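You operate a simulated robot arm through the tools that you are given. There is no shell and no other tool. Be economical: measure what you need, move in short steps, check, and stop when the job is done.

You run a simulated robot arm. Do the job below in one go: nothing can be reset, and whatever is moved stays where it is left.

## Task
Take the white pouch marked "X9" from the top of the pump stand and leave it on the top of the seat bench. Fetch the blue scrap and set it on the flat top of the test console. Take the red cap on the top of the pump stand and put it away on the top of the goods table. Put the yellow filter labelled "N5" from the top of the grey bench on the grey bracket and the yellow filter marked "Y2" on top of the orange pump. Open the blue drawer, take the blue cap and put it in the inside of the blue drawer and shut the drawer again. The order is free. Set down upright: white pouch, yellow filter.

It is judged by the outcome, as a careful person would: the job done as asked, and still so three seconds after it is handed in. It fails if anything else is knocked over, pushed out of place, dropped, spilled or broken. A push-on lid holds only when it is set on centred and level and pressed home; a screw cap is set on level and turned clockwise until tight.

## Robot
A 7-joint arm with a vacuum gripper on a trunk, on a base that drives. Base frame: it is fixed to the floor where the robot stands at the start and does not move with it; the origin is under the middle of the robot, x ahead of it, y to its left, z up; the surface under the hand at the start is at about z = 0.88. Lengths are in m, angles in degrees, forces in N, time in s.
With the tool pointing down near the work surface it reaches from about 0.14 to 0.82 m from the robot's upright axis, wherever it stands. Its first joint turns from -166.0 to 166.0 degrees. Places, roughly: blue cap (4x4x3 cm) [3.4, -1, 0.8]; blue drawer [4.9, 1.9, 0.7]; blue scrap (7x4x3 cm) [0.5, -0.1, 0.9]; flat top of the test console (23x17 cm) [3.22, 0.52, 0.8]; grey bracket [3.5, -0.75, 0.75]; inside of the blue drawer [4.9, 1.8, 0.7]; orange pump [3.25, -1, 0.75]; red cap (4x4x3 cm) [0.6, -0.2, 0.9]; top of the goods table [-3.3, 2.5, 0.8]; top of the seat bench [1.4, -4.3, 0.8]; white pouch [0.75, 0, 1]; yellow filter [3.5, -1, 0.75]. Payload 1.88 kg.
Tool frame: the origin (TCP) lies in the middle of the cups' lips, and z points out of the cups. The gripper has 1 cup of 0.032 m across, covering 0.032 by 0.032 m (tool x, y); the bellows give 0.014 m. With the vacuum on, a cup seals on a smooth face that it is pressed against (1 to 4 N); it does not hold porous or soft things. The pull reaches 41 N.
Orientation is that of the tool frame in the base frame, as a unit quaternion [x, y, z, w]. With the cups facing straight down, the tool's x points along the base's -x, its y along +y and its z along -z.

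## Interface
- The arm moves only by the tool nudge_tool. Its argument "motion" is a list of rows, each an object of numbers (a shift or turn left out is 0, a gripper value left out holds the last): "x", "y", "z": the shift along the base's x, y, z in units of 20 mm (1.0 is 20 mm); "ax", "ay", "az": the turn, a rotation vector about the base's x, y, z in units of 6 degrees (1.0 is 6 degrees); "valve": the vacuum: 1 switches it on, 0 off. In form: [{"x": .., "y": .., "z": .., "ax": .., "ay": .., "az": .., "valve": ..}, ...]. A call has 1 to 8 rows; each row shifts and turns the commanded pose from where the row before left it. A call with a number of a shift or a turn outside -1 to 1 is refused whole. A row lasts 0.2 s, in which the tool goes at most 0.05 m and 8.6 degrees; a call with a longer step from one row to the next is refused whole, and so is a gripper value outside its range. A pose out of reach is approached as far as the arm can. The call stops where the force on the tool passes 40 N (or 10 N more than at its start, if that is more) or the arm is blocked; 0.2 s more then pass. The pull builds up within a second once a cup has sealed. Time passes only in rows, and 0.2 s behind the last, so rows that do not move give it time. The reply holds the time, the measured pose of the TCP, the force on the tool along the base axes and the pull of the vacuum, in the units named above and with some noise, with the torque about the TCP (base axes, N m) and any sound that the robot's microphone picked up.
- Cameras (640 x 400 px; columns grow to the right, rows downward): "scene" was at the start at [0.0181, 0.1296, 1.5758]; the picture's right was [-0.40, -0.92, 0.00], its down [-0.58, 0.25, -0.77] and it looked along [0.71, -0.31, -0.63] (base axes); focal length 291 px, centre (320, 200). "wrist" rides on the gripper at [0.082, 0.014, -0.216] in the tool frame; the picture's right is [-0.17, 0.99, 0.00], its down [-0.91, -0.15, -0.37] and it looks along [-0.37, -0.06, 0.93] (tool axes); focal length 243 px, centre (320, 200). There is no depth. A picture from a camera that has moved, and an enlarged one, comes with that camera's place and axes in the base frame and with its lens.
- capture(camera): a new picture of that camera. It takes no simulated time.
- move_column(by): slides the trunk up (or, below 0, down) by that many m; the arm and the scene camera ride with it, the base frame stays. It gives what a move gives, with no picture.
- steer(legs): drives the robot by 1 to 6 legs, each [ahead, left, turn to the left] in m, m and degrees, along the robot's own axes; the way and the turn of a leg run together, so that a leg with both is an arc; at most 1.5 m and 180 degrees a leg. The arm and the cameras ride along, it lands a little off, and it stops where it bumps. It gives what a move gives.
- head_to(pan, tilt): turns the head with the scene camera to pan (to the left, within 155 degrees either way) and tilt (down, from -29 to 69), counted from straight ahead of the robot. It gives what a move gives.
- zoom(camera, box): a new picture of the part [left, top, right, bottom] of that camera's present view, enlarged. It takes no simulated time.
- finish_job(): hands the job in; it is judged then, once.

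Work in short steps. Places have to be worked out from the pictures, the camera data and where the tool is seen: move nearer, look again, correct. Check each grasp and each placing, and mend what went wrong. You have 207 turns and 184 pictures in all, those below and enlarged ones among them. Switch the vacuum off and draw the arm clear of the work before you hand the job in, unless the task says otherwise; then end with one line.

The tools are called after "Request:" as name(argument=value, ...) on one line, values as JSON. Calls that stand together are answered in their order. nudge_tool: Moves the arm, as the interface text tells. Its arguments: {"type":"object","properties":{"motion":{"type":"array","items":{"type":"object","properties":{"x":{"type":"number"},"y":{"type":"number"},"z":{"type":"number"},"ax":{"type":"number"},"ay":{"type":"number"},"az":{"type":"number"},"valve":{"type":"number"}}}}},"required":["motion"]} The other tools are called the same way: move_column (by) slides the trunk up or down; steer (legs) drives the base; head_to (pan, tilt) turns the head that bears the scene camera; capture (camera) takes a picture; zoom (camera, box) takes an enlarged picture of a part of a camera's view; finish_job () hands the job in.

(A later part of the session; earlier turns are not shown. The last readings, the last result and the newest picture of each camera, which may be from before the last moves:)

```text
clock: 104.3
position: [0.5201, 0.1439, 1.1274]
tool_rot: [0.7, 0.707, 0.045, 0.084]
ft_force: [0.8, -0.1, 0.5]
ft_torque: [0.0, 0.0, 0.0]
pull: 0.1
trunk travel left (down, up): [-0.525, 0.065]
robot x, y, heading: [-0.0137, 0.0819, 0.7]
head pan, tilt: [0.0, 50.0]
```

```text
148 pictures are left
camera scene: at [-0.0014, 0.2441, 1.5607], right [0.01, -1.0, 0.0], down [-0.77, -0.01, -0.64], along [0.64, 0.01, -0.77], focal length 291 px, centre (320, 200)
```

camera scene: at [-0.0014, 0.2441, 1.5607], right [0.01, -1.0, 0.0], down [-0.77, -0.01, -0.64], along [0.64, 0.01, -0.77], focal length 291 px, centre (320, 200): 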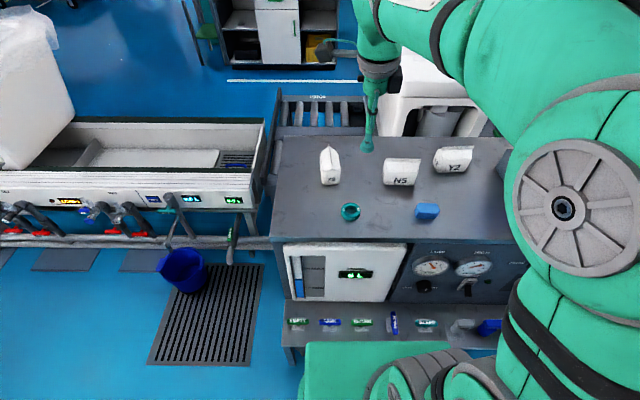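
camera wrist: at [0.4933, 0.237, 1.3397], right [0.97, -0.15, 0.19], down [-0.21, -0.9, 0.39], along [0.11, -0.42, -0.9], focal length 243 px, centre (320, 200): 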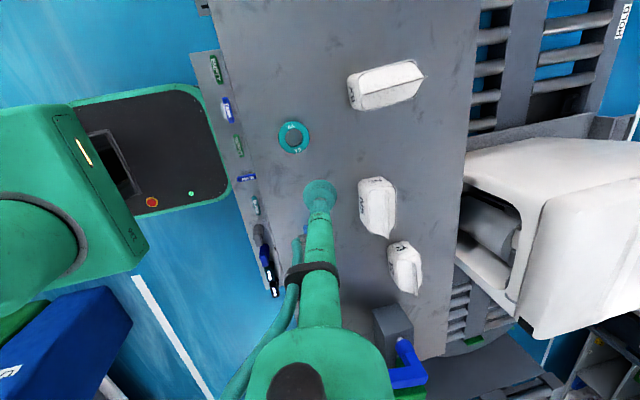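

Nothing was disturbed. I spin the tool back to the initial orientation and test the tilt from there, in free air.

Request:
nudge_tool(motion=[{"ay": 1, "az": 1, "z": 0.5}, {"az": 1, "z": 0.5}, {"az": 1, "z": 0.5}, {"az": 1, "z": 0.5}, {"az": 1, "z": 0.5}, {"az": 1, "z": 0.5}, {"az": 1, "z": 0.5}, {"az": 1, "z": 0.5}])

Request:
nudge_tool(motion=[{"ay": 0.5, "az": 1, "y": -0.5}, {"az": 1, "y": -0.5}, {"az": 1, "y": -0.5}, {"az": 1, "y": -0.5}, {"az": 1, "y": -0.5}, {"az": 1, "y": -0.5}, {"az": 0.5, "y": -0.5}, {}])

Request:
nudge_tool(motion=[{"ay": -1}, {"ay": -1}, {"ay": -1}, {"ay": -1}, {"ay": -1}, {"ay": -1}, {"ay": -1}, {"ay": -1}])

Request:
nudge_tool(motion=[{"ay": -1}, {"ay": -1}, {"ay": -1}, {"ay": -1}, {"ay": -1}, {"ay": -1}, {"ay": -1}])

```text
clock: 106.1
position: [0.5185, 0.1447, 1.2086]
tool_rot: [0.351, 0.935, 0.029, 0.037]
ft_force: [-0.1, 0.2, -0.3]
ft_torque: [0.01, 0.0, 0.01]
pull: 0.1
trunk travel left (down, up): [-0.525, 0.065]
robot x, y, heading: [-0.0155, 0.0807, 0.8]
head pan, tilt: [0.0, 50.0]
```

```text
clock: 107.9
position: [0.519, 0.0746, 1.2098]
tool_rot: [0.02, 1.0, 0.024, 0.004]
ft_force: [-0.9, 0.3, -0.9]
ft_torque: [-0.01, -0.01, 0.02]
pull: 0.1
trunk travel left (down, up): [-0.525, 0.065]
robot x, y, heading: [-0.0134, 0.0784, 0.6]
head pan, tilt: [0.0, 50.0]
```

```text
clock: 109.7
position: [0.5233, 0.0757, 1.1947]
tool_rot: [0.008, 0.917, 0.032, 0.397]
ft_force: [0.4, -0.3, -0.6]
ft_torque: [0.02, -0.02, 0.0]
pull: 0.1
trunk travel left (down, up): [-0.525, 0.065]
robot x, y, heading: [-0.0171, 0.0823, 0.6]
head pan, tilt: [0.0, 50.0]
```

```text
clock: 110.3
position: [0.5374, 0.084, 1.117]
tool_rot: [0.004, 0.906, 0.043, 0.422]
ft_force: [0.3, 0.4, 0.5]
ft_torque: [0.0, -0.02, 0.01]
pull: 0.1
trunk travel left (down, up): [-0.525, 0.065]
robot x, y, heading: [-0.0158, 0.0815, 0.5]
head pan, tilt: [0.0, 50.0]
stopped in row 3: the arm was blocked; the commanded pose is now the measured one
```

The wrist pitch limit depends on forearm angle, so a lower shoulder should help. I untilt, raise the hand relative to the trunk, then lower the trunk.

Request:
nudge_tool(motion=[{"ay": 1, "z": 1}, {"ay": 1, "z": 1}, {"ay": 1, "z": 1}, {"ay": 1, "z": 1}, {"z": 1}, {"z": 1}, {"z": 1}, {"z": 1}])

Request:
nudge_tool(motion=[{"z": 1}, {"z": 1}, {"z": 1}, {"z": 1}, {"z": 1}, {"z": 1}, {"z": 1}, {"z": 1}])

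Request:
move_column(by=-0.3)

Request:
capture(camera="scene")

```text
clock: 112.1
position: [0.5365, 0.0827, 1.2819]
tool_rot: [0.014, 0.973, 0.04, 0.226]
ft_force: [0.2, -0.3, 0.7]
ft_torque: [0.0, -0.01, 0.0]
pull: 0.1
trunk travel left (down, up): [-0.525, 0.065]
robot x, y, heading: [-0.0168, 0.079, 0.8]
head pan, tilt: [0.0, 50.0]
```

```text
clock: 113.9
position: [0.5353, 0.0823, 1.441]
tool_rot: [0.012, 0.973, 0.041, 0.226]
ft_force: [-0.7, -0.9, -0.4]
ft_torque: [0.02, 0.01, 0.0]
pull: 0.1
trunk travel left (down, up): [-0.525, 0.065]
robot x, y, heading: [-0.0182, 0.0807, 0.6]
head pan, tilt: [0.0, 50.0]
```

```text
clock: 116.9
position: [0.5359, 0.0811, 1.1422]
tool_rot: [0.014, 0.973, 0.04, 0.226]
ft_force: [-0.7, 0.2, 0.2]
ft_torque: [0.0, 0.0, -0.03]
pull: 0.1
trunk travel left (down, up): [-0.225, 0.365]
robot x, y, heading: [-0.0139, 0.0785, 0.8]
head pan, tilt: [0.0, 50.0]
```

```text
147 pictures are left
camera scene: at [-0.0016, 0.244, 1.2608], right [0.01, -1.0, 0.0], down [-0.77, -0.01, -0.64], along [0.64, 0.01, -0.77], focal length 291 px, centre (320, 200)
```

scene: 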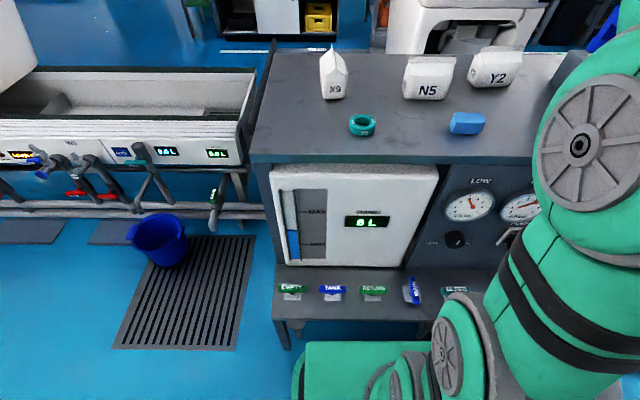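

Trunk lowered 0.3 m, all clear. I look up with the head at the arm and profile of the pouch, then test the tilt.

Request:
head_to(pan=0, tilt=20)

Request:
nudge_tool(motion=[{"ay": -1}, {"ay": -1}, {"ay": -1}, {"ay": -1}, {"ay": -1}, {"ay": -1}, {"ay": -1}, {"ay": -1}])

Request:
capture(camera="scene")

```text
clock: 117.9
position: [0.5346, 0.0828, 1.1418]
tool_rot: [0.014, 0.973, 0.04, 0.227]
ft_force: [-0.6, 0.5, -0.6]
ft_torque: [-0.02, 0.0, 0.01]
pull: 0.1
trunk travel left (down, up): [-0.225, 0.365]
robot x, y, heading: [-0.0143, 0.0808, 0.9]
head pan, tilt: [0.0, 20.0]
```

```text
clock: 119.9
position: [0.5762, 0.0814, 1.0677]
tool_rot: [0.0, 0.837, 0.051, 0.544]
ft_force: [0.9, 0.2, -0.2]
ft_torque: [0.01, 0.05, -0.03]
pull: 0.1
trunk travel left (down, up): [-0.225, 0.365]
robot x, y, heading: [-0.0174, 0.0794, 0.5]
head pan, tilt: [0.0, 20.0]
stopped in row 8: the arm was blocked; the commanded pose is now the measured one
```

```text
146 pictures are left
camera scene: at [0.0182, 0.2437, 1.3093], right [0.01, -1.0, 0.0], down [-0.34, 0.0, -0.94], along [0.94, 0.01, -0.34], focal length 291 px, centre (320, 200)
```

scene: 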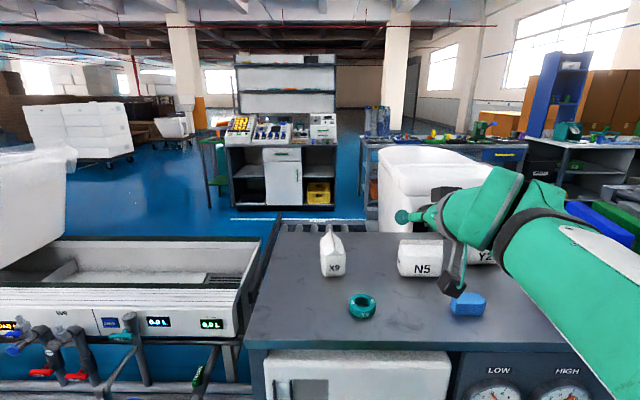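

66° tilt reached; more trunk lowering should allow horizontal. I raise the hand 0.2 m, lower the trunk 0.2 m, then complete the tilt.

Request:
nudge_tool(motion=[{"ay": 0.5, "z": 1}, {"ay": 0.5, "z": 1}, {"z": 1}, {"z": 1}, {"z": 1}, {"z": 1}, {"z": 1}, {"z": 1}])

Request:
nudge_tool(motion=[{"z": 1}, {"z": 1}, {"z": 1}, {"z": 0.5}])

Request:
move_column(by=-0.2)

Request:
nudge_tool(motion=[{"ay": -1}, {"ay": -1}, {"ay": -1}, {"ay": -1}, {"ay": -0.8}, {}])

```text
clock: 121.7
position: [0.5721, 0.0827, 1.2315]
tool_rot: [0.002, 0.861, 0.049, 0.506]
ft_force: [-0.5, -0.1, -0.8]
ft_torque: [0.0, 0.03, 0.0]
pull: 0.0
trunk travel left (down, up): [-0.225, 0.365]
robot x, y, heading: [-0.0148, 0.0808, 0.5]
head pan, tilt: [0.0, 20.0]
```

```text
clock: 122.7
position: [0.5727, 0.0832, 1.3041]
tool_rot: [0.003, 0.861, 0.05, 0.506]
ft_force: [0.1, -0.1, 0.4]
ft_torque: [0.02, 0.0, -0.01]
pull: 0.1
trunk travel left (down, up): [-0.225, 0.365]
robot x, y, heading: [-0.0145, 0.0841, 0.6]
head pan, tilt: [0.0, 20.0]
```

```text
clock: 124.8
position: [0.5732, 0.0815, 1.1029]
tool_rot: [0.002, 0.861, 0.05, 0.506]
ft_force: [0.7, 0.2, 0.3]
ft_torque: [0.0, -0.01, 0.01]
pull: 0.0
trunk travel left (down, up): [-0.025, 0.565]
robot x, y, heading: [-0.0144, 0.0825, 0.7]
head pan, tilt: [0.0, 20.0]
```

```text
clock: 126.2
position: [0.5893, 0.0809, 1.0855]
tool_rot: [-0.008, 0.718, 0.049, 0.694]
ft_force: [-0.3, 0.2, -0.2]
ft_torque: [-0.02, -0.02, 0.02]
pull: 0.1
trunk travel left (down, up): [-0.025, 0.565]
robot x, y, heading: [-0.0134, 0.0813, 0.6]
head pan, tilt: [0.0, 20.0]
```

Nearly horizontal now. I drive back 0.25 m so the arm works more stretched, which should keep the tilt feasible lower down.

Request:
steer(legs=[[-0.25, 0, 0]])

Request:
nudge_tool(motion=[{"ax": 1, "x": 0.5}, {"ax": 1, "x": 0.5}, {"ax": 1, "x": 0.5}, {"ax": 1, "x": 0.5}, {"ax": 1, "x": 0.5}, {"ax": 1, "x": 0.5}, {"ax": 1, "x": 0.5}, {"ax": 1, "x": 0.5}])

Request:
nudge_tool(motion=[{"ax": 1, "x": 0.5}, {"ax": 1, "x": 0.5}, {"ax": 1, "x": 0.5}, {"ax": 1, "x": 0.5}, {"ax": 1, "x": 0.5}, {"ax": 1, "x": 0.5}, {"ax": 1, "x": 0.5}])

Request:
capture(camera="scene")

Request:
capture(camera="wrist")

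```text
clock: 128.0
position: [0.3474, 0.0775, 1.0853]
tool_rot: [-0.008, 0.719, 0.05, 0.694]
ft_force: [0.6, -0.9, 0.1]
ft_torque: [-0.01, -0.01, -0.02]
pull: 0.0
trunk travel left (down, up): [-0.025, 0.565]
robot x, y, heading: [-0.2532, 0.0763, 0.7]
head pan, tilt: [0.0, 20.0]
```

```text
clock: 129.8
position: [0.4182, 0.0794, 1.0906]
tool_rot: [0.276, 0.634, 0.338, 0.639]
ft_force: [0.0, 0.4, -0.6]
ft_torque: [-0.03, 0.02, -0.02]
pull: 0.1
trunk travel left (down, up): [-0.025, 0.565]
robot x, y, heading: [-0.2579, 0.0733, 1.0]
head pan, tilt: [0.0, 20.0]
```

```text
clock: 131.4
position: [0.4914, 0.0785, 1.0889]
tool_rot: [0.486, 0.471, 0.542, 0.497]
ft_force: [0.2, -0.9, -0.3]
ft_torque: [0.01, 0.02, -0.04]
pull: 0.1
trunk travel left (down, up): [-0.025, 0.565]
robot x, y, heading: [-0.261, 0.0798, 0.9]
head pan, tilt: [0.0, 20.0]
```

```text
145 pictures are left
camera scene: at [-0.2284, 0.241, 1.1063], right [0.01, -1.0, 0.0], down [-0.34, 0.0, -0.94], along [0.94, 0.01, -0.34], focal length 291 px, centre (320, 200)
```

scene: 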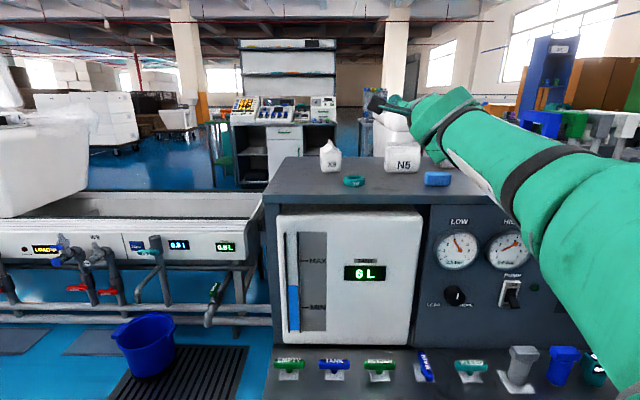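

```text
144 pictures are left
camera wrist: at [0.272, 0.1522, 1.0915], right [-0.08, -0.23, 0.97], down [-0.33, -0.91, -0.24], along [0.94, -0.34, -0.01], focal length 243 px, centre (320, 200)
```

wrist: 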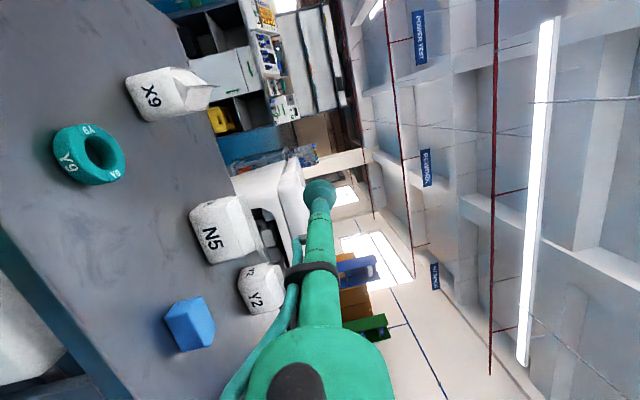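

The tool is horizontal with the camera at its left side. The pouch's yaw is about +5°, its front face near (0.63,0.218). I align yaw, trim the pitch, and move to in front of the face, still above (z≈0.97).

Request:
nudge_tool(motion=[{"y": 1, "x": 0.3, "ay": 0.6, "az": 0.5}, {"y": 1, "x": 0.3}, {"y": 1, "x": 0.3}, {"y": 1, "x": 0.3}, {"y": 1, "x": 0.3}, {"y": 1, "x": 0.3, "z": -1}, {"y": 1, "x": 0.3, "z": -1}, {"z": -1}])

Request:
nudge_tool(motion=[{"z": -1}, {"z": -1}, {"z": -1}, {}])

Request:
capture(camera="wrist")

Request:
capture(camera="scene")

```text
clock: 133.2
position: [0.5324, 0.2176, 1.0311]
tool_rot: [0.489, 0.499, 0.54, 0.469]
ft_force: [0.7, 0.2, 0.6]
ft_torque: [0.01, 0.03, 0.03]
pull: 0.1
trunk travel left (down, up): [-0.025, 0.565]
robot x, y, heading: [-0.2586, 0.0753, 0.8]
head pan, tilt: [0.0, 20.0]
```

```text
clock: 134.2
position: [0.5341, 0.218, 0.9699]
tool_rot: [0.49, 0.499, 0.54, 0.469]
ft_force: [0.1, -0.4, 0.0]
ft_torque: [-0.02, -0.04, -0.03]
pull: 0.0
trunk travel left (down, up): [-0.025, 0.565]
robot x, y, heading: [-0.2556, 0.0769, 1.0]
head pan, tilt: [0.0, 20.0]
```

```text
143 pictures are left
camera wrist: at [0.3116, 0.2815, 0.9854], right [0.0, -0.23, 0.97], down [-0.3, -0.93, -0.22], along [0.95, -0.29, -0.06], focal length 243 px, centre (320, 200)
```

wrist: 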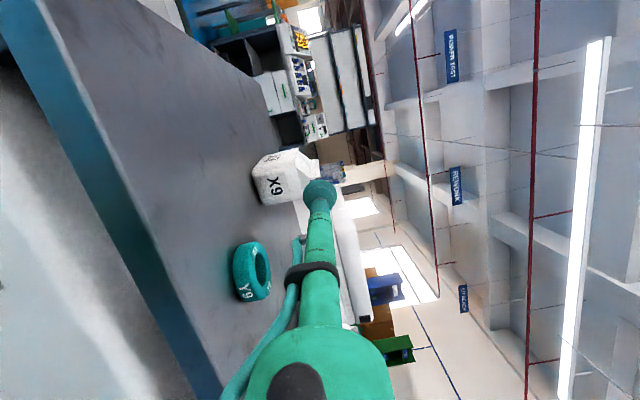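

```text
142 pictures are left
camera scene: at [-0.2283, 0.241, 1.1063], right [0.01, -1.0, 0.0], down [-0.34, -0.01, -0.94], along [0.94, 0.01, -0.34], focal length 291 px, centre (320, 200)
```

scene: 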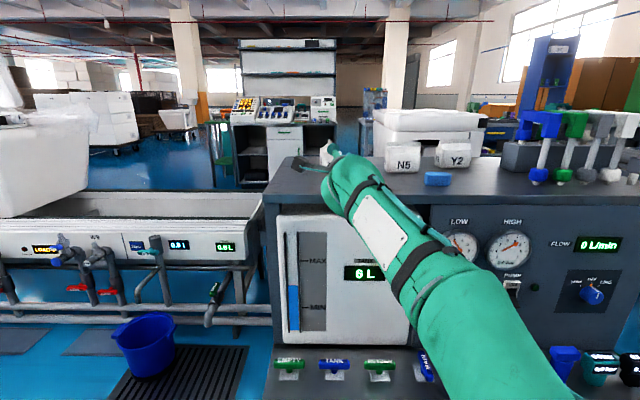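

Request:
zoom(camera="wrist", box=[230, 135, 350, 210])

```text
5.33 times, centred on (290, 172) of wrist
camera zoom: at [0.3116, 0.2815, 0.9854], right [0.0, -0.23, 0.97], down [-0.3, -0.93, -0.22], along [0.95, -0.29, -0.06], focal length 1294 px, centre (480, 347)
```

zoom: 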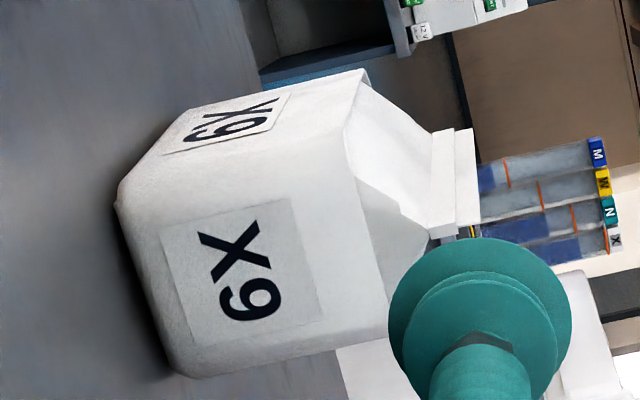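

Label centre computes to (0.63,0.220,0.911), yaw ≈ +4°, matching the tool. I lower to z≈0.913 and advance to about 25 mm from the face.

Request:
nudge_tool(motion=[{"z": -1}, {"z": -1, "y": 0.1}, {"z": -0.85}, {"x": 1}, {"x": 1}, {"x": 0.7}, {}])

Request:
zoom(camera="wrist", box=[230, 145, 390, 245])

Request:
zoom(camera="scene", box=[270, 130, 390, 205])

```text
clock: 135.8
position: [0.589, 0.2196, 0.914]
tool_rot: [0.49, 0.499, 0.54, 0.468]
ft_force: [-0.8, -0.6, -0.5]
ft_torque: [-0.02, -0.01, -0.01]
pull: 0.1
trunk travel left (down, up): [-0.025, 0.565]
robot x, y, heading: [-0.2577, 0.0764, 1.0]
head pan, tilt: [0.0, 20.0]
```

```text
4.00 times, centred on (310, 195) of wrist
camera zoom: at [0.3669, 0.2829, 0.9281], right [0.0, -0.23, 0.97], down [-0.3, -0.93, -0.22], along [0.95, -0.29, -0.06], focal length 970 px, centre (360, 220)
```

zoom: 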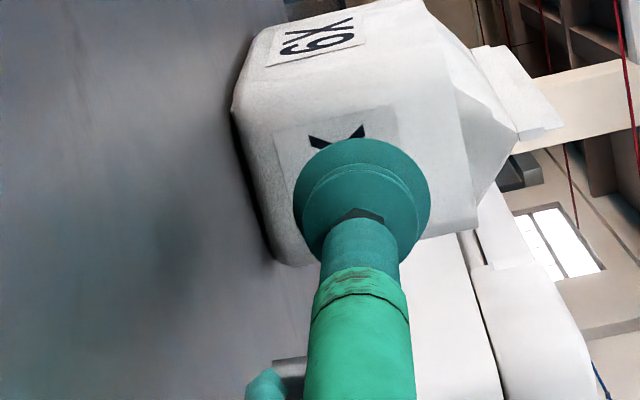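

```text
5.33 times, centred on (330, 168) of scene
camera zoom: at [-0.2283, 0.241, 1.1065], right [0.01, -1.0, 0.0], down [-0.34, -0.01, -0.94], along [0.94, 0.01, -0.34], focal length 1554 px, centre (267, 373)
```

zoom: 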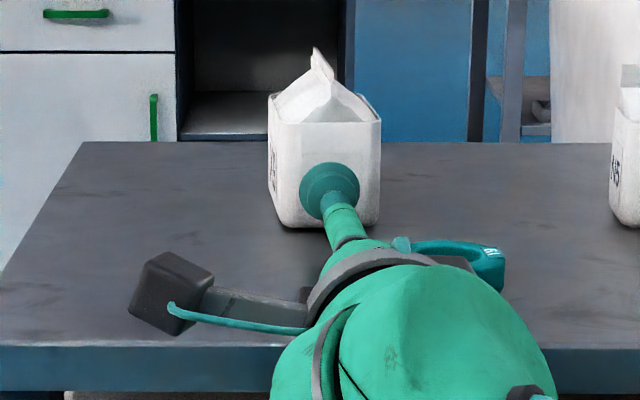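

Cup is centred on the end face. Vacuum on and advancing in small steps.

Request:
nudge_tool(motion=[{"x": 0.8, "z": 0.1, "valve": 1}, {"x": 0.5}, {"x": 0.25}, {"x": 0.25}, {}, {}])

```text
clock: 137.2
position: [0.623, 0.219, 0.9148]
tool_rot: [0.49, 0.5, 0.539, 0.468]
ft_force: [0.0, -0.7, 0.3]
ft_torque: [0.03, -0.03, 0.0]
pull: 0.1
trunk travel left (down, up): [-0.025, 0.565]
robot x, y, heading: [-0.259, 0.0779, 0.9]
head pan, tilt: [0.0, 20.0]
```

Request:
nudge_tool(motion=[{"x": 0.2}, {"x": 0.2}, {"x": 0.2}, {}, {}])

Request:
zoom(camera="wrist", box=[250, 145, 370, 220])

```text
clock: 138.4
position: [0.6354, 0.2188, 0.9153]
tool_rot: [0.491, 0.499, 0.539, 0.468]
ft_force: [0.2, -1.1, 0.1]
ft_torque: [-0.01, 0.04, 0.02]
pull: 40.6
trunk travel left (down, up): [-0.025, 0.565]
robot x, y, heading: [-0.255, 0.0772, 0.6]
head pan, tilt: [0.0, 20.0]
```

```text
5.33 times, centred on (310, 182) of wrist
camera zoom: at [0.4125, 0.2831, 0.9309], right [0.0, -0.23, 0.97], down [-0.3, -0.93, -0.22], along [0.95, -0.29, -0.06], focal length 1294 px, centre (373, 293)
```

zoom: 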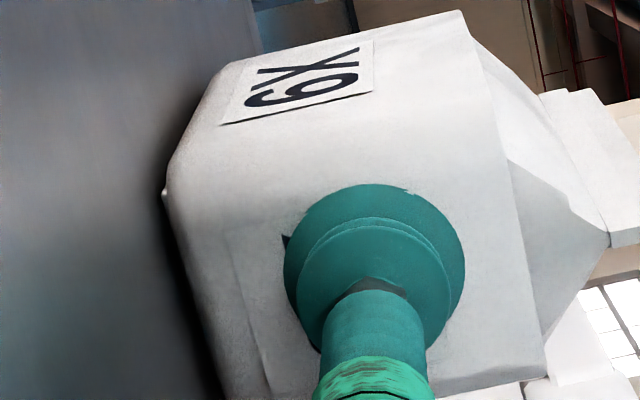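

Sealed on the end face. I lift straight up.

Request:
nudge_tool(motion=[{"z": 0.3}, {"z": 0.5}, {"z": 0.8}, {"z": 1}, {"z": 1}, {"z": 1}, {"z": 1}, {"z": 1}])

Request:
nudge_tool(motion=[{"z": 1}, {"z": 1}, {"z": 1}, {"z": 1}, {"x": -1}, {"x": -1}, {"x": -1}, {"x": -1}])

Request:
capture(camera="wrist")

```text
clock: 140.2
position: [0.6345, 0.2211, 1.0459]
tool_rot: [0.491, 0.5, 0.539, 0.468]
ft_force: [-0.3, 0.9, -1.6]
ft_torque: [0.0, 0.0, 0.0]
pull: 40.6
trunk travel left (down, up): [-0.025, 0.565]
robot x, y, heading: [-0.2586, 0.0773, 0.6]
head pan, tilt: [0.0, 20.0]
```

```text
clock: 142.0
position: [0.5555, 0.2197, 1.1255]
tool_rot: [0.49, 0.499, 0.54, 0.468]
ft_force: [0.5, 0.1, -0.9]
ft_torque: [0.01, 0.01, 0.0]
pull: 40.7
trunk travel left (down, up): [-0.025, 0.565]
robot x, y, heading: [-0.2581, 0.0805, 0.9]
head pan, tilt: [0.0, 20.0]
```

```text
137 pictures are left
camera wrist: at [0.3322, 0.283, 1.141], right [0.0, -0.23, 0.97], down [-0.3, -0.93, -0.22], along [0.95, -0.29, -0.07], focal length 243 px, centre (320, 200)
```

wrist: 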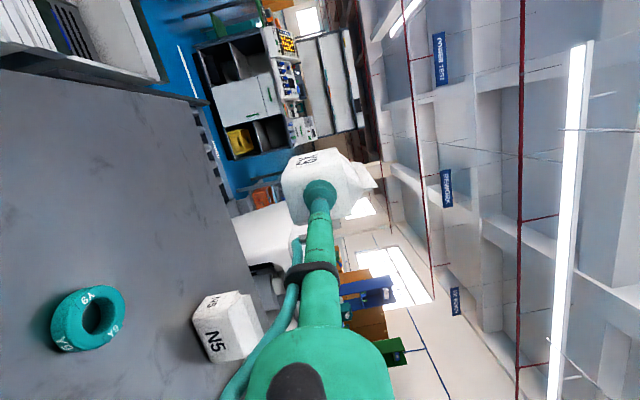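

Pouch held upright. I raise the trunk 0.25 m for clearance and view, then back off, turn right and head down the corridor (x≈0, toward -y).

Request:
move_column(by=0.25)

Request:
steer(legs=[[-0.3, 0, 0], [0, 0, -91], [0, 0.55, 0]])

Request:
head_to(pan=0, tilt=22)

Request:
capture(camera="scene")

```text
clock: 144.6
position: [0.5536, 0.2199, 1.3756]
tool_rot: [0.49, 0.5, 0.539, 0.468]
ft_force: [0.1, -0.3, -1.0]
ft_torque: [0.01, 0.04, 0.02]
pull: 40.8
trunk travel left (down, up): [-0.275, 0.315]
robot x, y, heading: [-0.262, 0.0755, 0.8]
head pan, tilt: [0.0, 20.0]
```

```text
clock: 153.2
position: [0.1211, -0.7311, 1.3759]
tool_rot: [0.7, 0.004, 0.048, 0.712]
ft_force: [0.1, -0.1, -0.9]
ft_torque: [0.04, 0.0, -0.01]
pull: 40.1
trunk travel left (down, up): [-0.275, 0.315]
robot x, y, heading: [-0.0187, 0.0812, -89.5]
head pan, tilt: [0.0, 20.0]
```

```text
clock: 153.8
position: [0.1216, -0.7316, 1.3753]
tool_rot: [0.699, 0.004, 0.048, 0.713]
ft_force: [0.0, -0.3, -0.5]
ft_torque: [0.09, 0.01, -0.01]
pull: 40.8
trunk travel left (down, up): [-0.275, 0.315]
robot x, y, heading: [-0.0138, 0.0788, -89.4]
head pan, tilt: [0.0, 22.0]
```

```text
136 pictures are left
camera scene: at [0.1464, 0.0499, 1.3531], right [-1.0, -0.01, 0.0], down [0.0, 0.37, -0.93], along [0.01, -0.93, -0.37], focal length 291 px, centre (320, 200)
```

scene: 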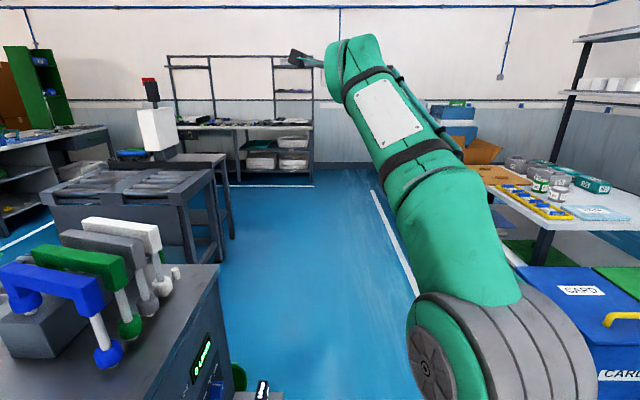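

Corridor is clear. I shift right a little and drive down to y≈-2.9.

Request:
steer(legs=[[0, -0.12, 0], [1.5, 0, 0], [1.45, 0, 0]])

Request:
head_to(pan=40, tilt=20)

Request:
capture(camera="scene")

```text
clock: 168.8
position: [0.1177, -3.6586, 1.3757]
tool_rot: [0.7, 0.012, 0.055, 0.712]
ft_force: [-0.5, 0.2, -1.0]
ft_torque: [0.05, -0.01, -0.02]
pull: 40.1
trunk travel left (down, up): [-0.275, 0.315]
robot x, y, heading: [-0.039, -2.8473, -88.2]
head pan, tilt: [0.0, 22.0]
```

```text
clock: 169.8
position: [0.116, -3.6584, 1.376]
tool_rot: [0.699, 0.011, 0.055, 0.713]
ft_force: [0.3, -0.1, -0.7]
ft_torque: [0.06, 0.0, -0.01]
pull: 40.8
trunk travel left (down, up): [-0.275, 0.315]
robot x, y, heading: [-0.0378, -2.8461, -88.3]
head pan, tilt: [40.0, 20.0]
```

```text
135 pictures are left
camera scene: at [0.185, -2.8523, 1.3563], right [-0.75, -0.66, 0.0], down [-0.23, 0.26, -0.94], along [0.62, -0.7, -0.34], focal length 291 px, centre (320, 200)
```

scene: 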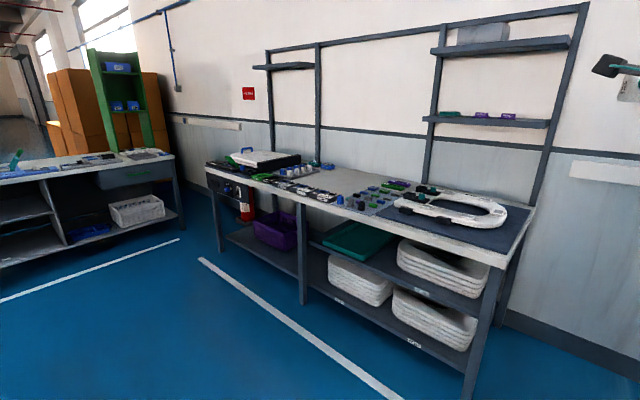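

Request:
zoom(camera="scene", box=[200, 120, 550, 300])

```text
1.83 times, centred on (375, 210) of scene
camera zoom: at [0.185, -2.8523, 1.3563], right [-0.75, -0.66, 0.0], down [-0.23, 0.26, -0.94], along [0.62, -0.7, -0.34], focal length 533 px, centre (219, 182)
```

zoom: 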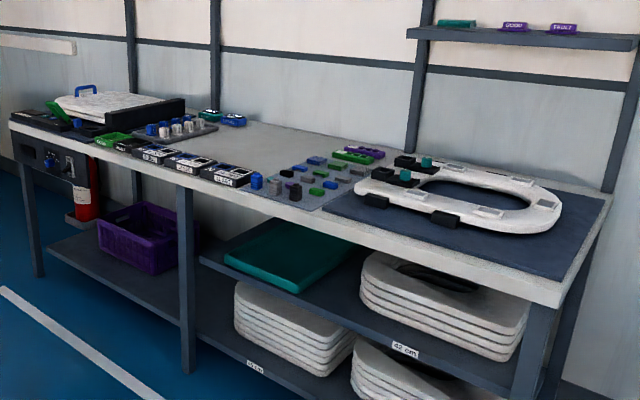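

The bench front is lined with small boxes, a parts tray and a seat on a mat. I need a closer look for a free lane from the front, so I drive nearer the bench middle.

Request:
steer(legs=[[0.12, 0, -1.8], [0, 1.15, 0]])

Request:
head_to(pan=10, tilt=30)

Request:
capture(camera="scene")

```text
clock: 176.6
position: [1.2728, -3.7752, 1.3754]
tool_rot: [0.7, 0.006, 0.052, 0.712]
ft_force: [-0.1, -0.3, -0.8]
ft_torque: [0.06, -0.01, -0.02]
pull: 40.7
trunk travel left (down, up): [-0.275, 0.315]
robot x, y, heading: [1.1296, -2.9599, -89.1]
head pan, tilt: [40.0, 20.0]
```

```text
clock: 177.6
position: [1.2738, -3.7753, 1.3755]
tool_rot: [0.699, 0.006, 0.05, 0.713]
ft_force: [0.1, 0.0, -1.7]
ft_torque: [0.06, 0.03, 0.03]
pull: 40.8
trunk travel left (down, up): [-0.275, 0.315]
robot x, y, heading: [1.1321, -2.9611, -89.1]
head pan, tilt: [10.0, 30.0]
```

```text
133 pictures are left
camera scene: at [1.3094, -2.9893, 1.3403], right [-0.98, -0.19, 0.0], down [-0.1, 0.49, -0.87], along [0.16, -0.85, -0.5], focal length 291 px, centre (320, 200)
```

scene: 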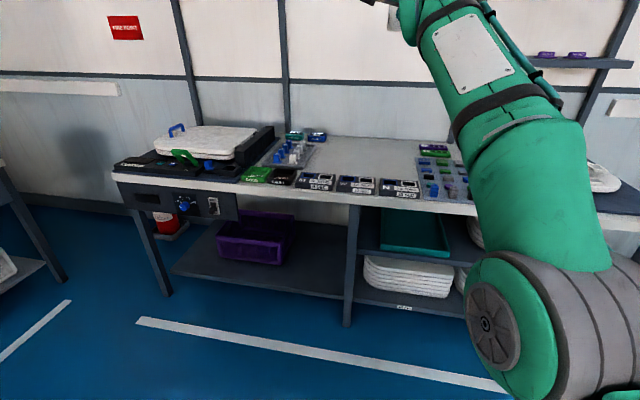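

Request:
zoom(camera="scene", box=[230, 120, 470, 220])

```text
2.67 times, centred on (350, 170) of scene
camera zoom: at [1.3094, -2.9893, 1.3403], right [-0.98, -0.19, 0.0], down [-0.1, 0.49, -0.87], along [0.16, -0.85, -0.5], focal length 777 px, centre (240, 280)
```

zoom: 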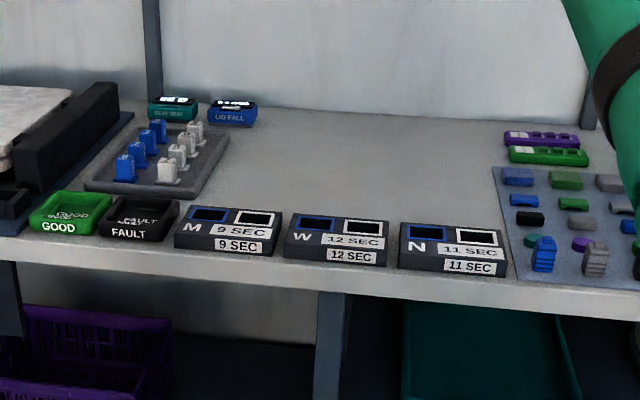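

Boxes M/W/N (≈4 cm tall) block a low approach from the front edge; a ~14° pitched grip would clear them. I check the right corner of the bench as a temporary set-down spot for re-gripping with pitch.

Request:
steer(legs=[[0, -0.85, 0]])

Request:
head_to(pan=5, tilt=30)

Request:
capture(camera="scene")

Request:
capture(camera="wrist")

```text
clock: 182.0
position: [0.4254, -3.7859, 1.3753]
tool_rot: [0.7, 0.003, 0.046, 0.713]
ft_force: [0.2, 0.8, -1.5]
ft_torque: [0.04, 0.01, -0.05]
pull: 40.5
trunk travel left (down, up): [-0.275, 0.315]
robot x, y, heading: [0.2931, -2.9707, -89.6]
head pan, tilt: [10.0, 30.0]
```

```text
clock: 182.7
position: [0.4257, -3.7855, 1.3748]
tool_rot: [0.699, 0.002, 0.046, 0.713]
ft_force: [0.3, -0.1, -1.5]
ft_torque: [0.01, -0.03, 0.0]
pull: 40.7
trunk travel left (down, up): [-0.275, 0.315]
robot x, y, heading: [0.292, -2.9705, -89.7]
head pan, tilt: [5.0, 30.0]
```

```text
131 pictures are left
camera scene: at [0.4628, -3.001, 1.3403], right [-1.0, -0.09, 0.0], down [-0.05, 0.5, -0.87], along [0.08, -0.86, -0.5], focal length 291 px, centre (320, 200)
```

scene: 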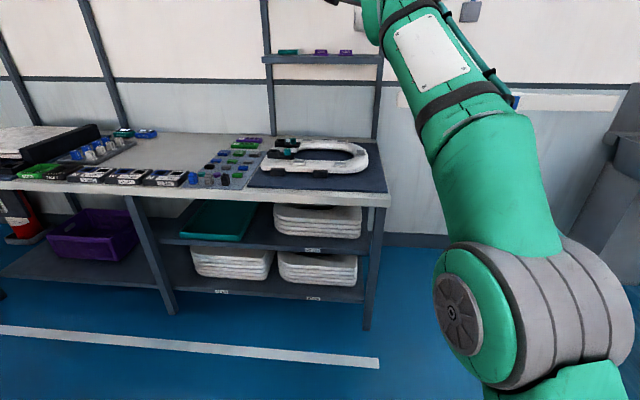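

```text
130 pictures are left
camera wrist: at [0.4916, -3.5648, 1.3913], right [-0.23, 0.0, 0.97], down [-0.93, 0.31, -0.22], along [-0.3, -0.95, -0.06], focal length 243 px, centre (320, 200)
```

wrist: 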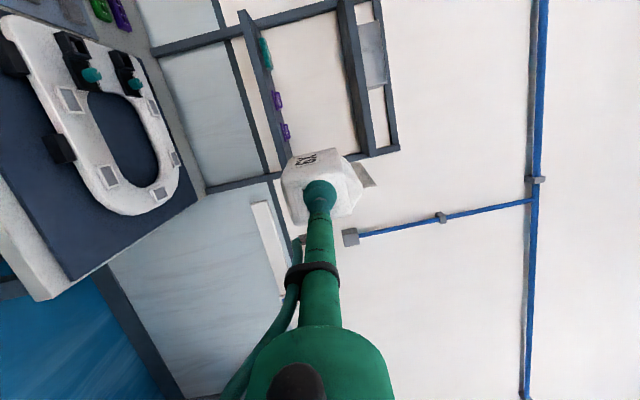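

Request:
zoom(camera="scene", box=[220, 125, 412, 220])

```text
3.33 times, centred on (316, 172) of scene
camera zoom: at [0.4628, -3.001, 1.3403], right [-1.0, -0.09, 0.0], down [-0.05, 0.5, -0.87], along [0.08, -0.86, -0.5], focal length 971 px, centre (333, 292)
```

zoom: 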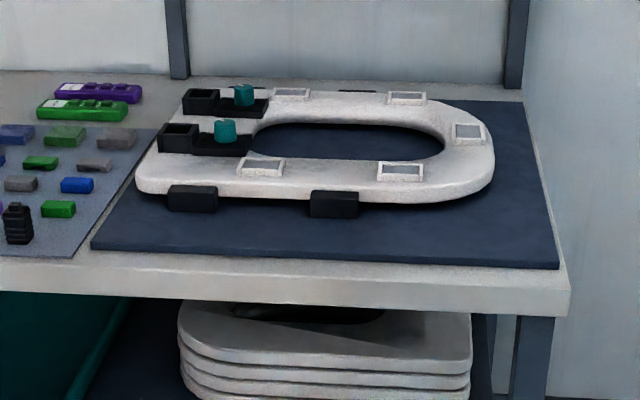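

A 20 cm deep free strip lies at the bench's right front (x 0.25–0.45, y -3.95…-4.13). I'll set the pouch there temporarily. Driving in 0.12 m and lowering the trunk.

Request:
steer(legs=[[0.12, 0, -0.4]])

Request:
move_column(by=-0.27)

Request:
nudge_tool(motion=[{"x": -0.8, "z": -1}, {"x": -0.8, "z": -1}, {"x": -0.8, "z": -1}, {"x": -0.8, "z": -1}, {"z": -1}, {"z": -1}, {"z": -1}, {"z": -1}])

Request:
capture(camera="wrist")

Request:
capture(camera="scene")

```text
clock: 183.9
position: [0.4175, -3.9065, 1.3749]
tool_rot: [0.7, -0.001, 0.043, 0.713]
ft_force: [0.0, 0.0, -1.5]
ft_torque: [0.04, -0.03, 0.03]
pull: 40.0
trunk travel left (down, up): [-0.275, 0.315]
robot x, y, heading: [0.2898, -3.0926, -90.2]
head pan, tilt: [5.0, 30.0]
```

```text
clock: 186.7
position: [0.4185, -3.9079, 1.1051]
tool_rot: [0.7, -0.002, 0.043, 0.713]
ft_force: [0.4, -0.3, -0.2]
ft_torque: [0.06, 0.0, -0.01]
pull: 41.0
trunk travel left (down, up): [-0.005, 0.585]
robot x, y, heading: [0.2912, -3.0889, -90.7]
head pan, tilt: [5.0, 30.0]
```

```text
clock: 188.5
position: [0.3532, -3.9059, 0.9443]
tool_rot: [0.7, -0.001, 0.042, 0.713]
ft_force: [-0.2, -0.1, -1.0]
ft_torque: [0.09, 0.01, 0.02]
pull: 40.8
trunk travel left (down, up): [-0.005, 0.585]
robot x, y, heading: [0.2927, -3.0929, -90.2]
head pan, tilt: [5.0, 30.0]
```

```text
128 pictures are left
camera wrist: at [0.421, -3.685, 0.9595], right [-0.23, 0.01, 0.97], down [-0.92, 0.32, -0.22], along [-0.31, -0.95, -0.06], focal length 243 px, centre (320, 200)
```

wrist: 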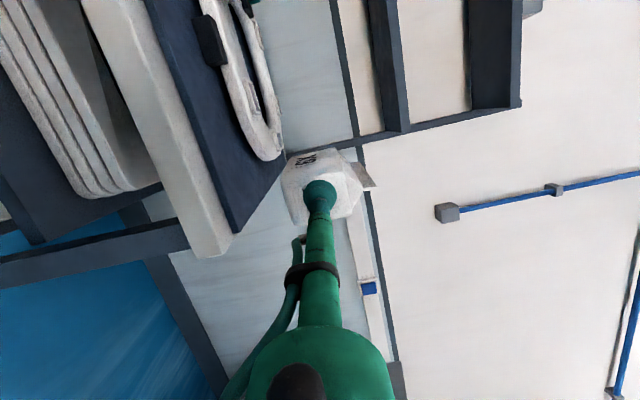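

```text
127 pictures are left
camera scene: at [0.4624, -3.1223, 1.0703], right [-1.0, -0.08, 0.0], down [-0.04, 0.5, -0.87], along [0.07, -0.86, -0.5], focal length 291 px, centre (320, 200)
```

scene: 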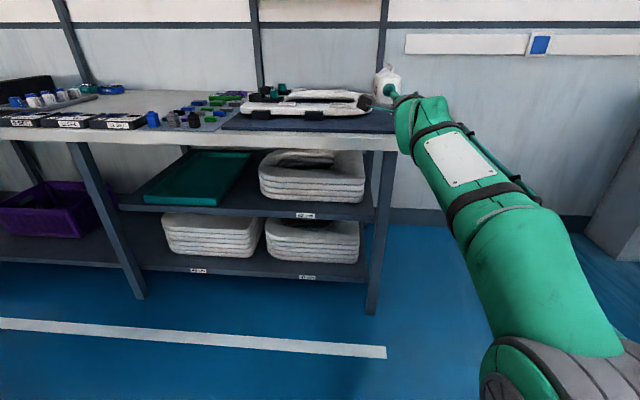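

The bench edge solves to y≈-3.89, z≈0.83, right edge x≈0.32, so I shift the pouch left to x≈0.44 and y_face≈-3.93 before lowering.

Request:
nudge_tool(motion=[{"x": 1, "y": -0.3}, {"x": 1, "y": -0.3}, {"x": 1, "y": -0.3}, {"x": 1, "y": -0.3}, {"x": 0.4, "y": -0.2, "z": -0.5}, {"z": -1}, {}])

Request:
capture(camera="wrist")

Request:
zoom(camera="scene", box=[220, 50, 460, 170])

```text
clock: 190.1
position: [0.4403, -3.935, 0.9167]
tool_rot: [0.699, 0.0, 0.042, 0.713]
ft_force: [0.1, -0.1, -1.4]
ft_torque: [0.05, -0.03, 0.0]
pull: 40.8
trunk travel left (down, up): [-0.005, 0.585]
robot x, y, heading: [0.2903, -3.0959, -90.4]
head pan, tilt: [5.0, 30.0]
```

```text
126 pictures are left
camera wrist: at [0.5089, -3.7146, 0.9332], right [-0.23, 0.01, 0.97], down [-0.92, 0.32, -0.22], along [-0.31, -0.95, -0.06], focal length 243 px, centre (320, 200)
```

wrist: 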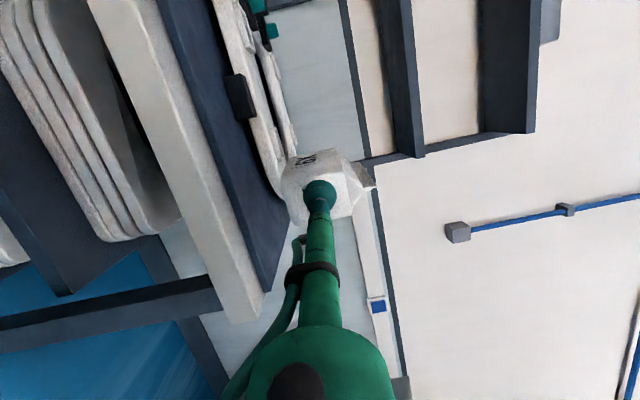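

```text
2.67 times, centred on (340, 110) of scene
camera zoom: at [0.4624, -3.1224, 1.0703], right [-1.0, -0.08, 0.0], down [-0.04, 0.5, -0.87], along [0.07, -0.86, -0.5], focal length 777 px, centre (267, 440)
```

zoom: 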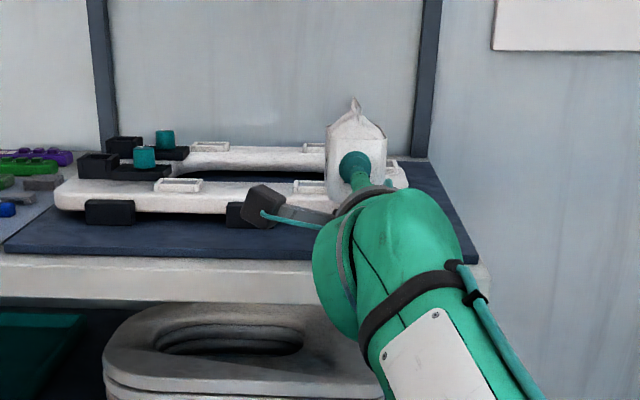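

Position over the strip looks right (pouch footprint y -3.935…-4.03, ring at ≤-4.1). Lowering to contact.

Request:
nudge_tool(motion=[{"z": -0.7}, {"z": -0.5}, {"z": -0.3}, {"z": -0.2}, {}])

```text
clock: 191.3
position: [0.4428, -3.9385, 0.8851]
tool_rot: [0.7, -0.001, 0.042, 0.713]
ft_force: [-0.5, -0.6, -0.1]
ft_torque: [0.05, -0.03, -0.03]
pull: 40.6
out of reach, approached as far as the arm can: row 4
trunk travel left (down, up): [-0.005, 0.585]
robot x, y, heading: [0.2931, -3.088, -90.4]
head pan, tilt: [5.0, 30.0]
```

Just short of reach for a level hand at this height. I back the base 8 cm and extend the arm equally.

Request:
nudge_tool(motion=[{"z": 1}])

Request:
steer(legs=[[-0.08, 0, 0]])

Request:
nudge_tool(motion=[{"y": -1}, {"y": -1}, {"y": -1}, {"y": -1}, {"z": -0.5}, {"z": -0.3}, {"z": -0.2}, {}])

```text
clock: 191.7
position: [0.4427, -3.9392, 0.9038]
tool_rot: [0.7, 0.0, 0.042, 0.713]
ft_force: [0.1, -0.4, -2.1]
ft_torque: [0.05, -0.02, -0.01]
pull: 40.6
trunk travel left (down, up): [-0.005, 0.585]
robot x, y, heading: [0.2909, -3.0924, -90.4]
head pan, tilt: [5.0, 30.0]
```

```text
clock: 192.7
position: [0.4418, -3.8607, 0.9051]
tool_rot: [0.7, -0.001, 0.042, 0.713]
ft_force: [0.2, -0.3, -0.6]
ft_torque: [0.01, 0.0, 0.0]
pull: 40.2
trunk travel left (down, up): [-0.005, 0.585]
robot x, y, heading: [0.2896, -3.0137, -90.4]
head pan, tilt: [5.0, 30.0]
```

```text
clock: 194.5
position: [0.4408, -3.9414, 0.8853]
tool_rot: [0.699, 0.0, 0.043, 0.714]
ft_force: [0.5, -0.2, -0.7]
ft_torque: [0.06, -0.01, 0.02]
pull: 41.0
trunk travel left (down, up): [-0.005, 0.585]
robot x, y, heading: [0.2915, -3.0111, -90.3]
head pan, tilt: [5.0, 30.0]
```

Request:
nudge_tool(motion=[{"z": -0.2}, {"z": -0.2}, {"z": -0.2}, {}])

Request:
zoom(camera="scene", box=[280, 60, 440, 160])

```text
clock: 195.5
position: [0.4416, -3.9423, 0.8721]
tool_rot: [0.699, -0.001, 0.043, 0.714]
ft_force: [-0.1, -0.3, -1.0]
ft_torque: [0.03, 0.0, 0.01]
pull: 41.0
trunk travel left (down, up): [-0.005, 0.585]
robot x, y, heading: [0.2917, -3.0123, -90.5]
head pan, tilt: [5.0, 30.0]
```

```text
4.00 times, centred on (360, 110) of scene
camera zoom: at [0.4629, -3.0446, 1.0703], right [-1.0, -0.08, 0.0], down [-0.04, 0.5, -0.87], along [0.07, -0.86, -0.5], focal length 1166 px, centre (160, 560)
```

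zoom: 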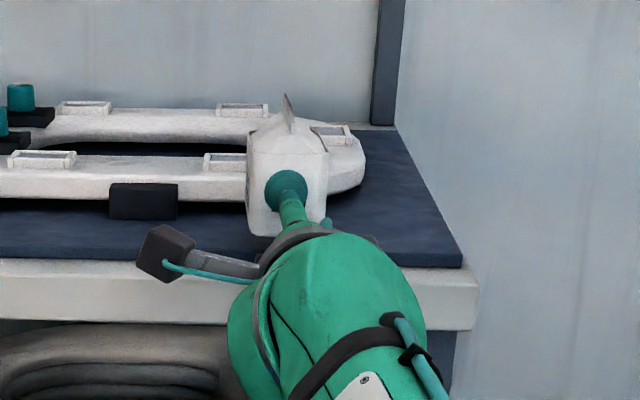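

Request:
nudge_tool(motion=[{"z": -0.15}, {"z": -0.15}, {}])

```text
clock: 196.3
position: [0.4427, -3.9405, 0.8652]
tool_rot: [0.699, -0.001, 0.043, 0.714]
ft_force: [-0.3, 0.3, -0.5]
ft_torque: [0.02, 0.0, 0.02]
pull: 40.7
trunk travel left (down, up): [-0.005, 0.585]
robot x, y, heading: [0.2928, -3.0118, -90.4]
head pan, tilt: [5.0, 30.0]
```

Request:
nudge_tool(motion=[{"z": -0.15}, {"z": -0.15}, {}])

Request:
zoom(camera="wrist", box=[220, 140, 380, 240])

```text
clock: 197.1
position: [0.4405, -3.941, 0.8609]
tool_rot: [0.699, 0.0, 0.042, 0.714]
ft_force: [0.1, -0.4, -0.9]
ft_torque: [0.06, 0.03, 0.01]
pull: 40.9
trunk travel left (down, up): [-0.005, 0.585]
robot x, y, heading: [0.2883, -3.0127, -90.7]
head pan, tilt: [5.0, 30.0]
```

```text
4.00 times, centred on (300, 190) of wrist
camera zoom: at [0.5096, -3.7213, 0.877], right [-0.23, 0.01, 0.97], down [-0.92, 0.32, -0.22], along [-0.31, -0.95, -0.07], focal length 970 px, centre (400, 240)
```

zoom: 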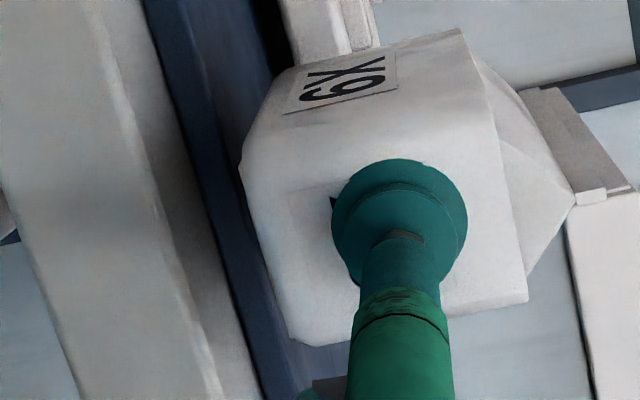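

Not yet touching at 0.861, so the surface is nearer z≈0.80 and the edge at y≈-3.95. I move 45 mm further in and continue down.

Request:
nudge_tool(motion=[{"z": 0.3}, {"y": -0.8}, {"y": -0.8}, {"y": -0.65}, {"z": -0.3}, {}])

Request:
nudge_tool(motion=[{"z": -0.2}, {"z": -0.2}, {"z": -0.15}, {}])

Request:
zoom(camera="wrist", box=[220, 140, 380, 240])

Request:
zoom(camera="scene", box=[280, 60, 440, 160])

```text
clock: 198.5
position: [0.4416, -3.9873, 0.8606]
tool_rot: [0.7, -0.001, 0.043, 0.713]
ft_force: [0.5, 0.0, -0.9]
ft_torque: [0.1, 0.03, -0.01]
pull: 40.5
trunk travel left (down, up): [-0.005, 0.585]
robot x, y, heading: [0.289, -3.0121, -90.6]
head pan, tilt: [5.0, 30.0]
```

```text
clock: 199.5
position: [0.4417, -3.9863, 0.8492]
tool_rot: [0.699, 0.0, 0.043, 0.714]
ft_force: [1.2, 0.8, -1.0]
ft_torque: [0.09, -0.01, -0.03]
pull: 40.4
trunk travel left (down, up): [-0.005, 0.585]
robot x, y, heading: [0.2901, -3.0112, -90.4]
head pan, tilt: [5.0, 30.0]
```

```text
4.00 times, centred on (300, 190) of wrist
camera zoom: at [0.5094, -3.7661, 0.8652], right [-0.23, 0.01, 0.97], down [-0.92, 0.32, -0.22], along [-0.31, -0.95, -0.07], focal length 970 px, centre (400, 240)
```

zoom: 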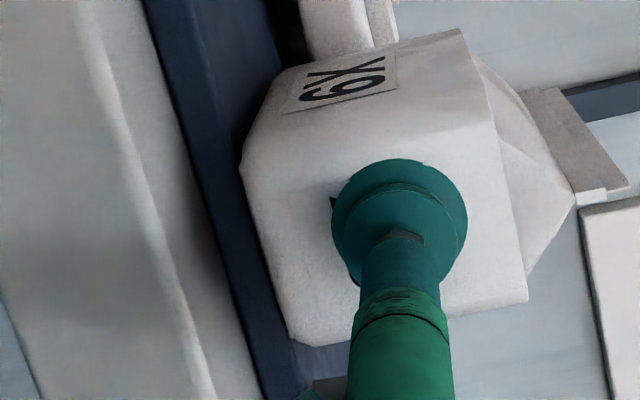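

```text
4.00 times, centred on (360, 110) of scene
camera zoom: at [0.4629, -3.0446, 1.0703], right [-1.0, -0.08, 0.0], down [-0.04, 0.5, -0.87], along [0.07, -0.86, -0.5], focal length 1166 px, centre (160, 560)
```

zoom: 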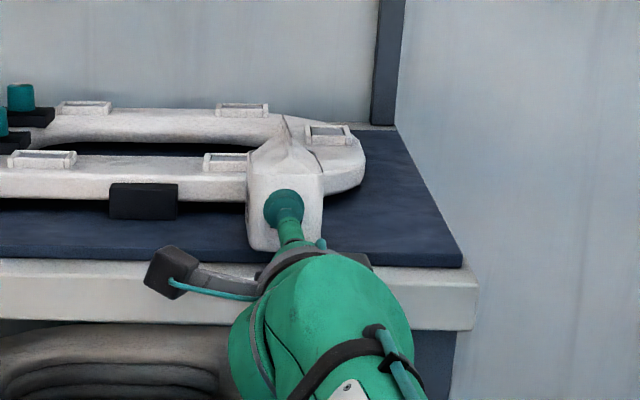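

Request:
nudge_tool(motion=[{"z": -0.15}, {"z": -0.15}, {}])

```text
clock: 200.3
position: [0.4399, -3.9855, 0.8477]
tool_rot: [0.698, 0.0, 0.041, 0.715]
ft_force: [0.6, 0.2, 5.8]
ft_torque: [-0.05, 0.1, 0.01]
pull: 41.0
trunk travel left (down, up): [-0.005, 0.585]
robot x, y, heading: [0.2922, -3.0167, -90.4]
head pan, tilt: [5.0, 30.0]
```

Contact (5.8 N). I release here, back off, and pitch the tool 15° down for the re-grip.

Request:
nudge_tool(motion=[{"valve": 0}, {}, {}, {}, {"y": 0.3}, {"y": 0.7}, {"y": 1}, {}])

Request:
zoom(camera="wrist", box=[220, 140, 380, 240])

```text
clock: 202.1
position: [0.4406, -3.947, 0.8449]
tool_rot: [0.701, -0.001, 0.042, 0.712]
ft_force: [-0.3, -0.9, 0.2]
ft_torque: [-0.01, -0.01, -0.03]
pull: 0.0
trunk travel left (down, up): [-0.005, 0.585]
robot x, y, heading: [0.2941, -3.0152, -90.3]
head pan, tilt: [5.0, 30.0]
```

```text
4.00 times, centred on (300, 190) of wrist
camera zoom: at [0.5093, -3.7259, 0.8601], right [-0.23, 0.01, 0.97], down [-0.92, 0.32, -0.22], along [-0.31, -0.95, -0.07], focal length 970 px, centre (400, 240)
```

zoom: 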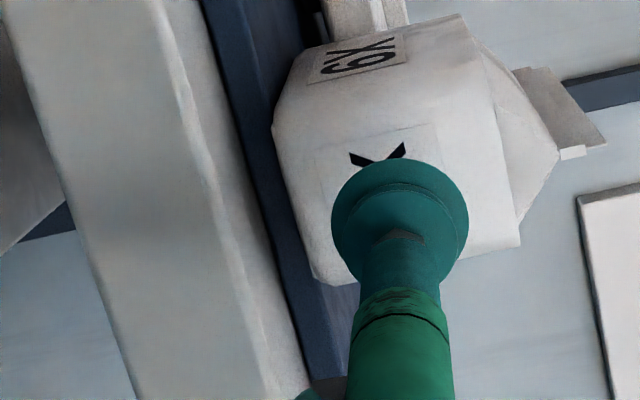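

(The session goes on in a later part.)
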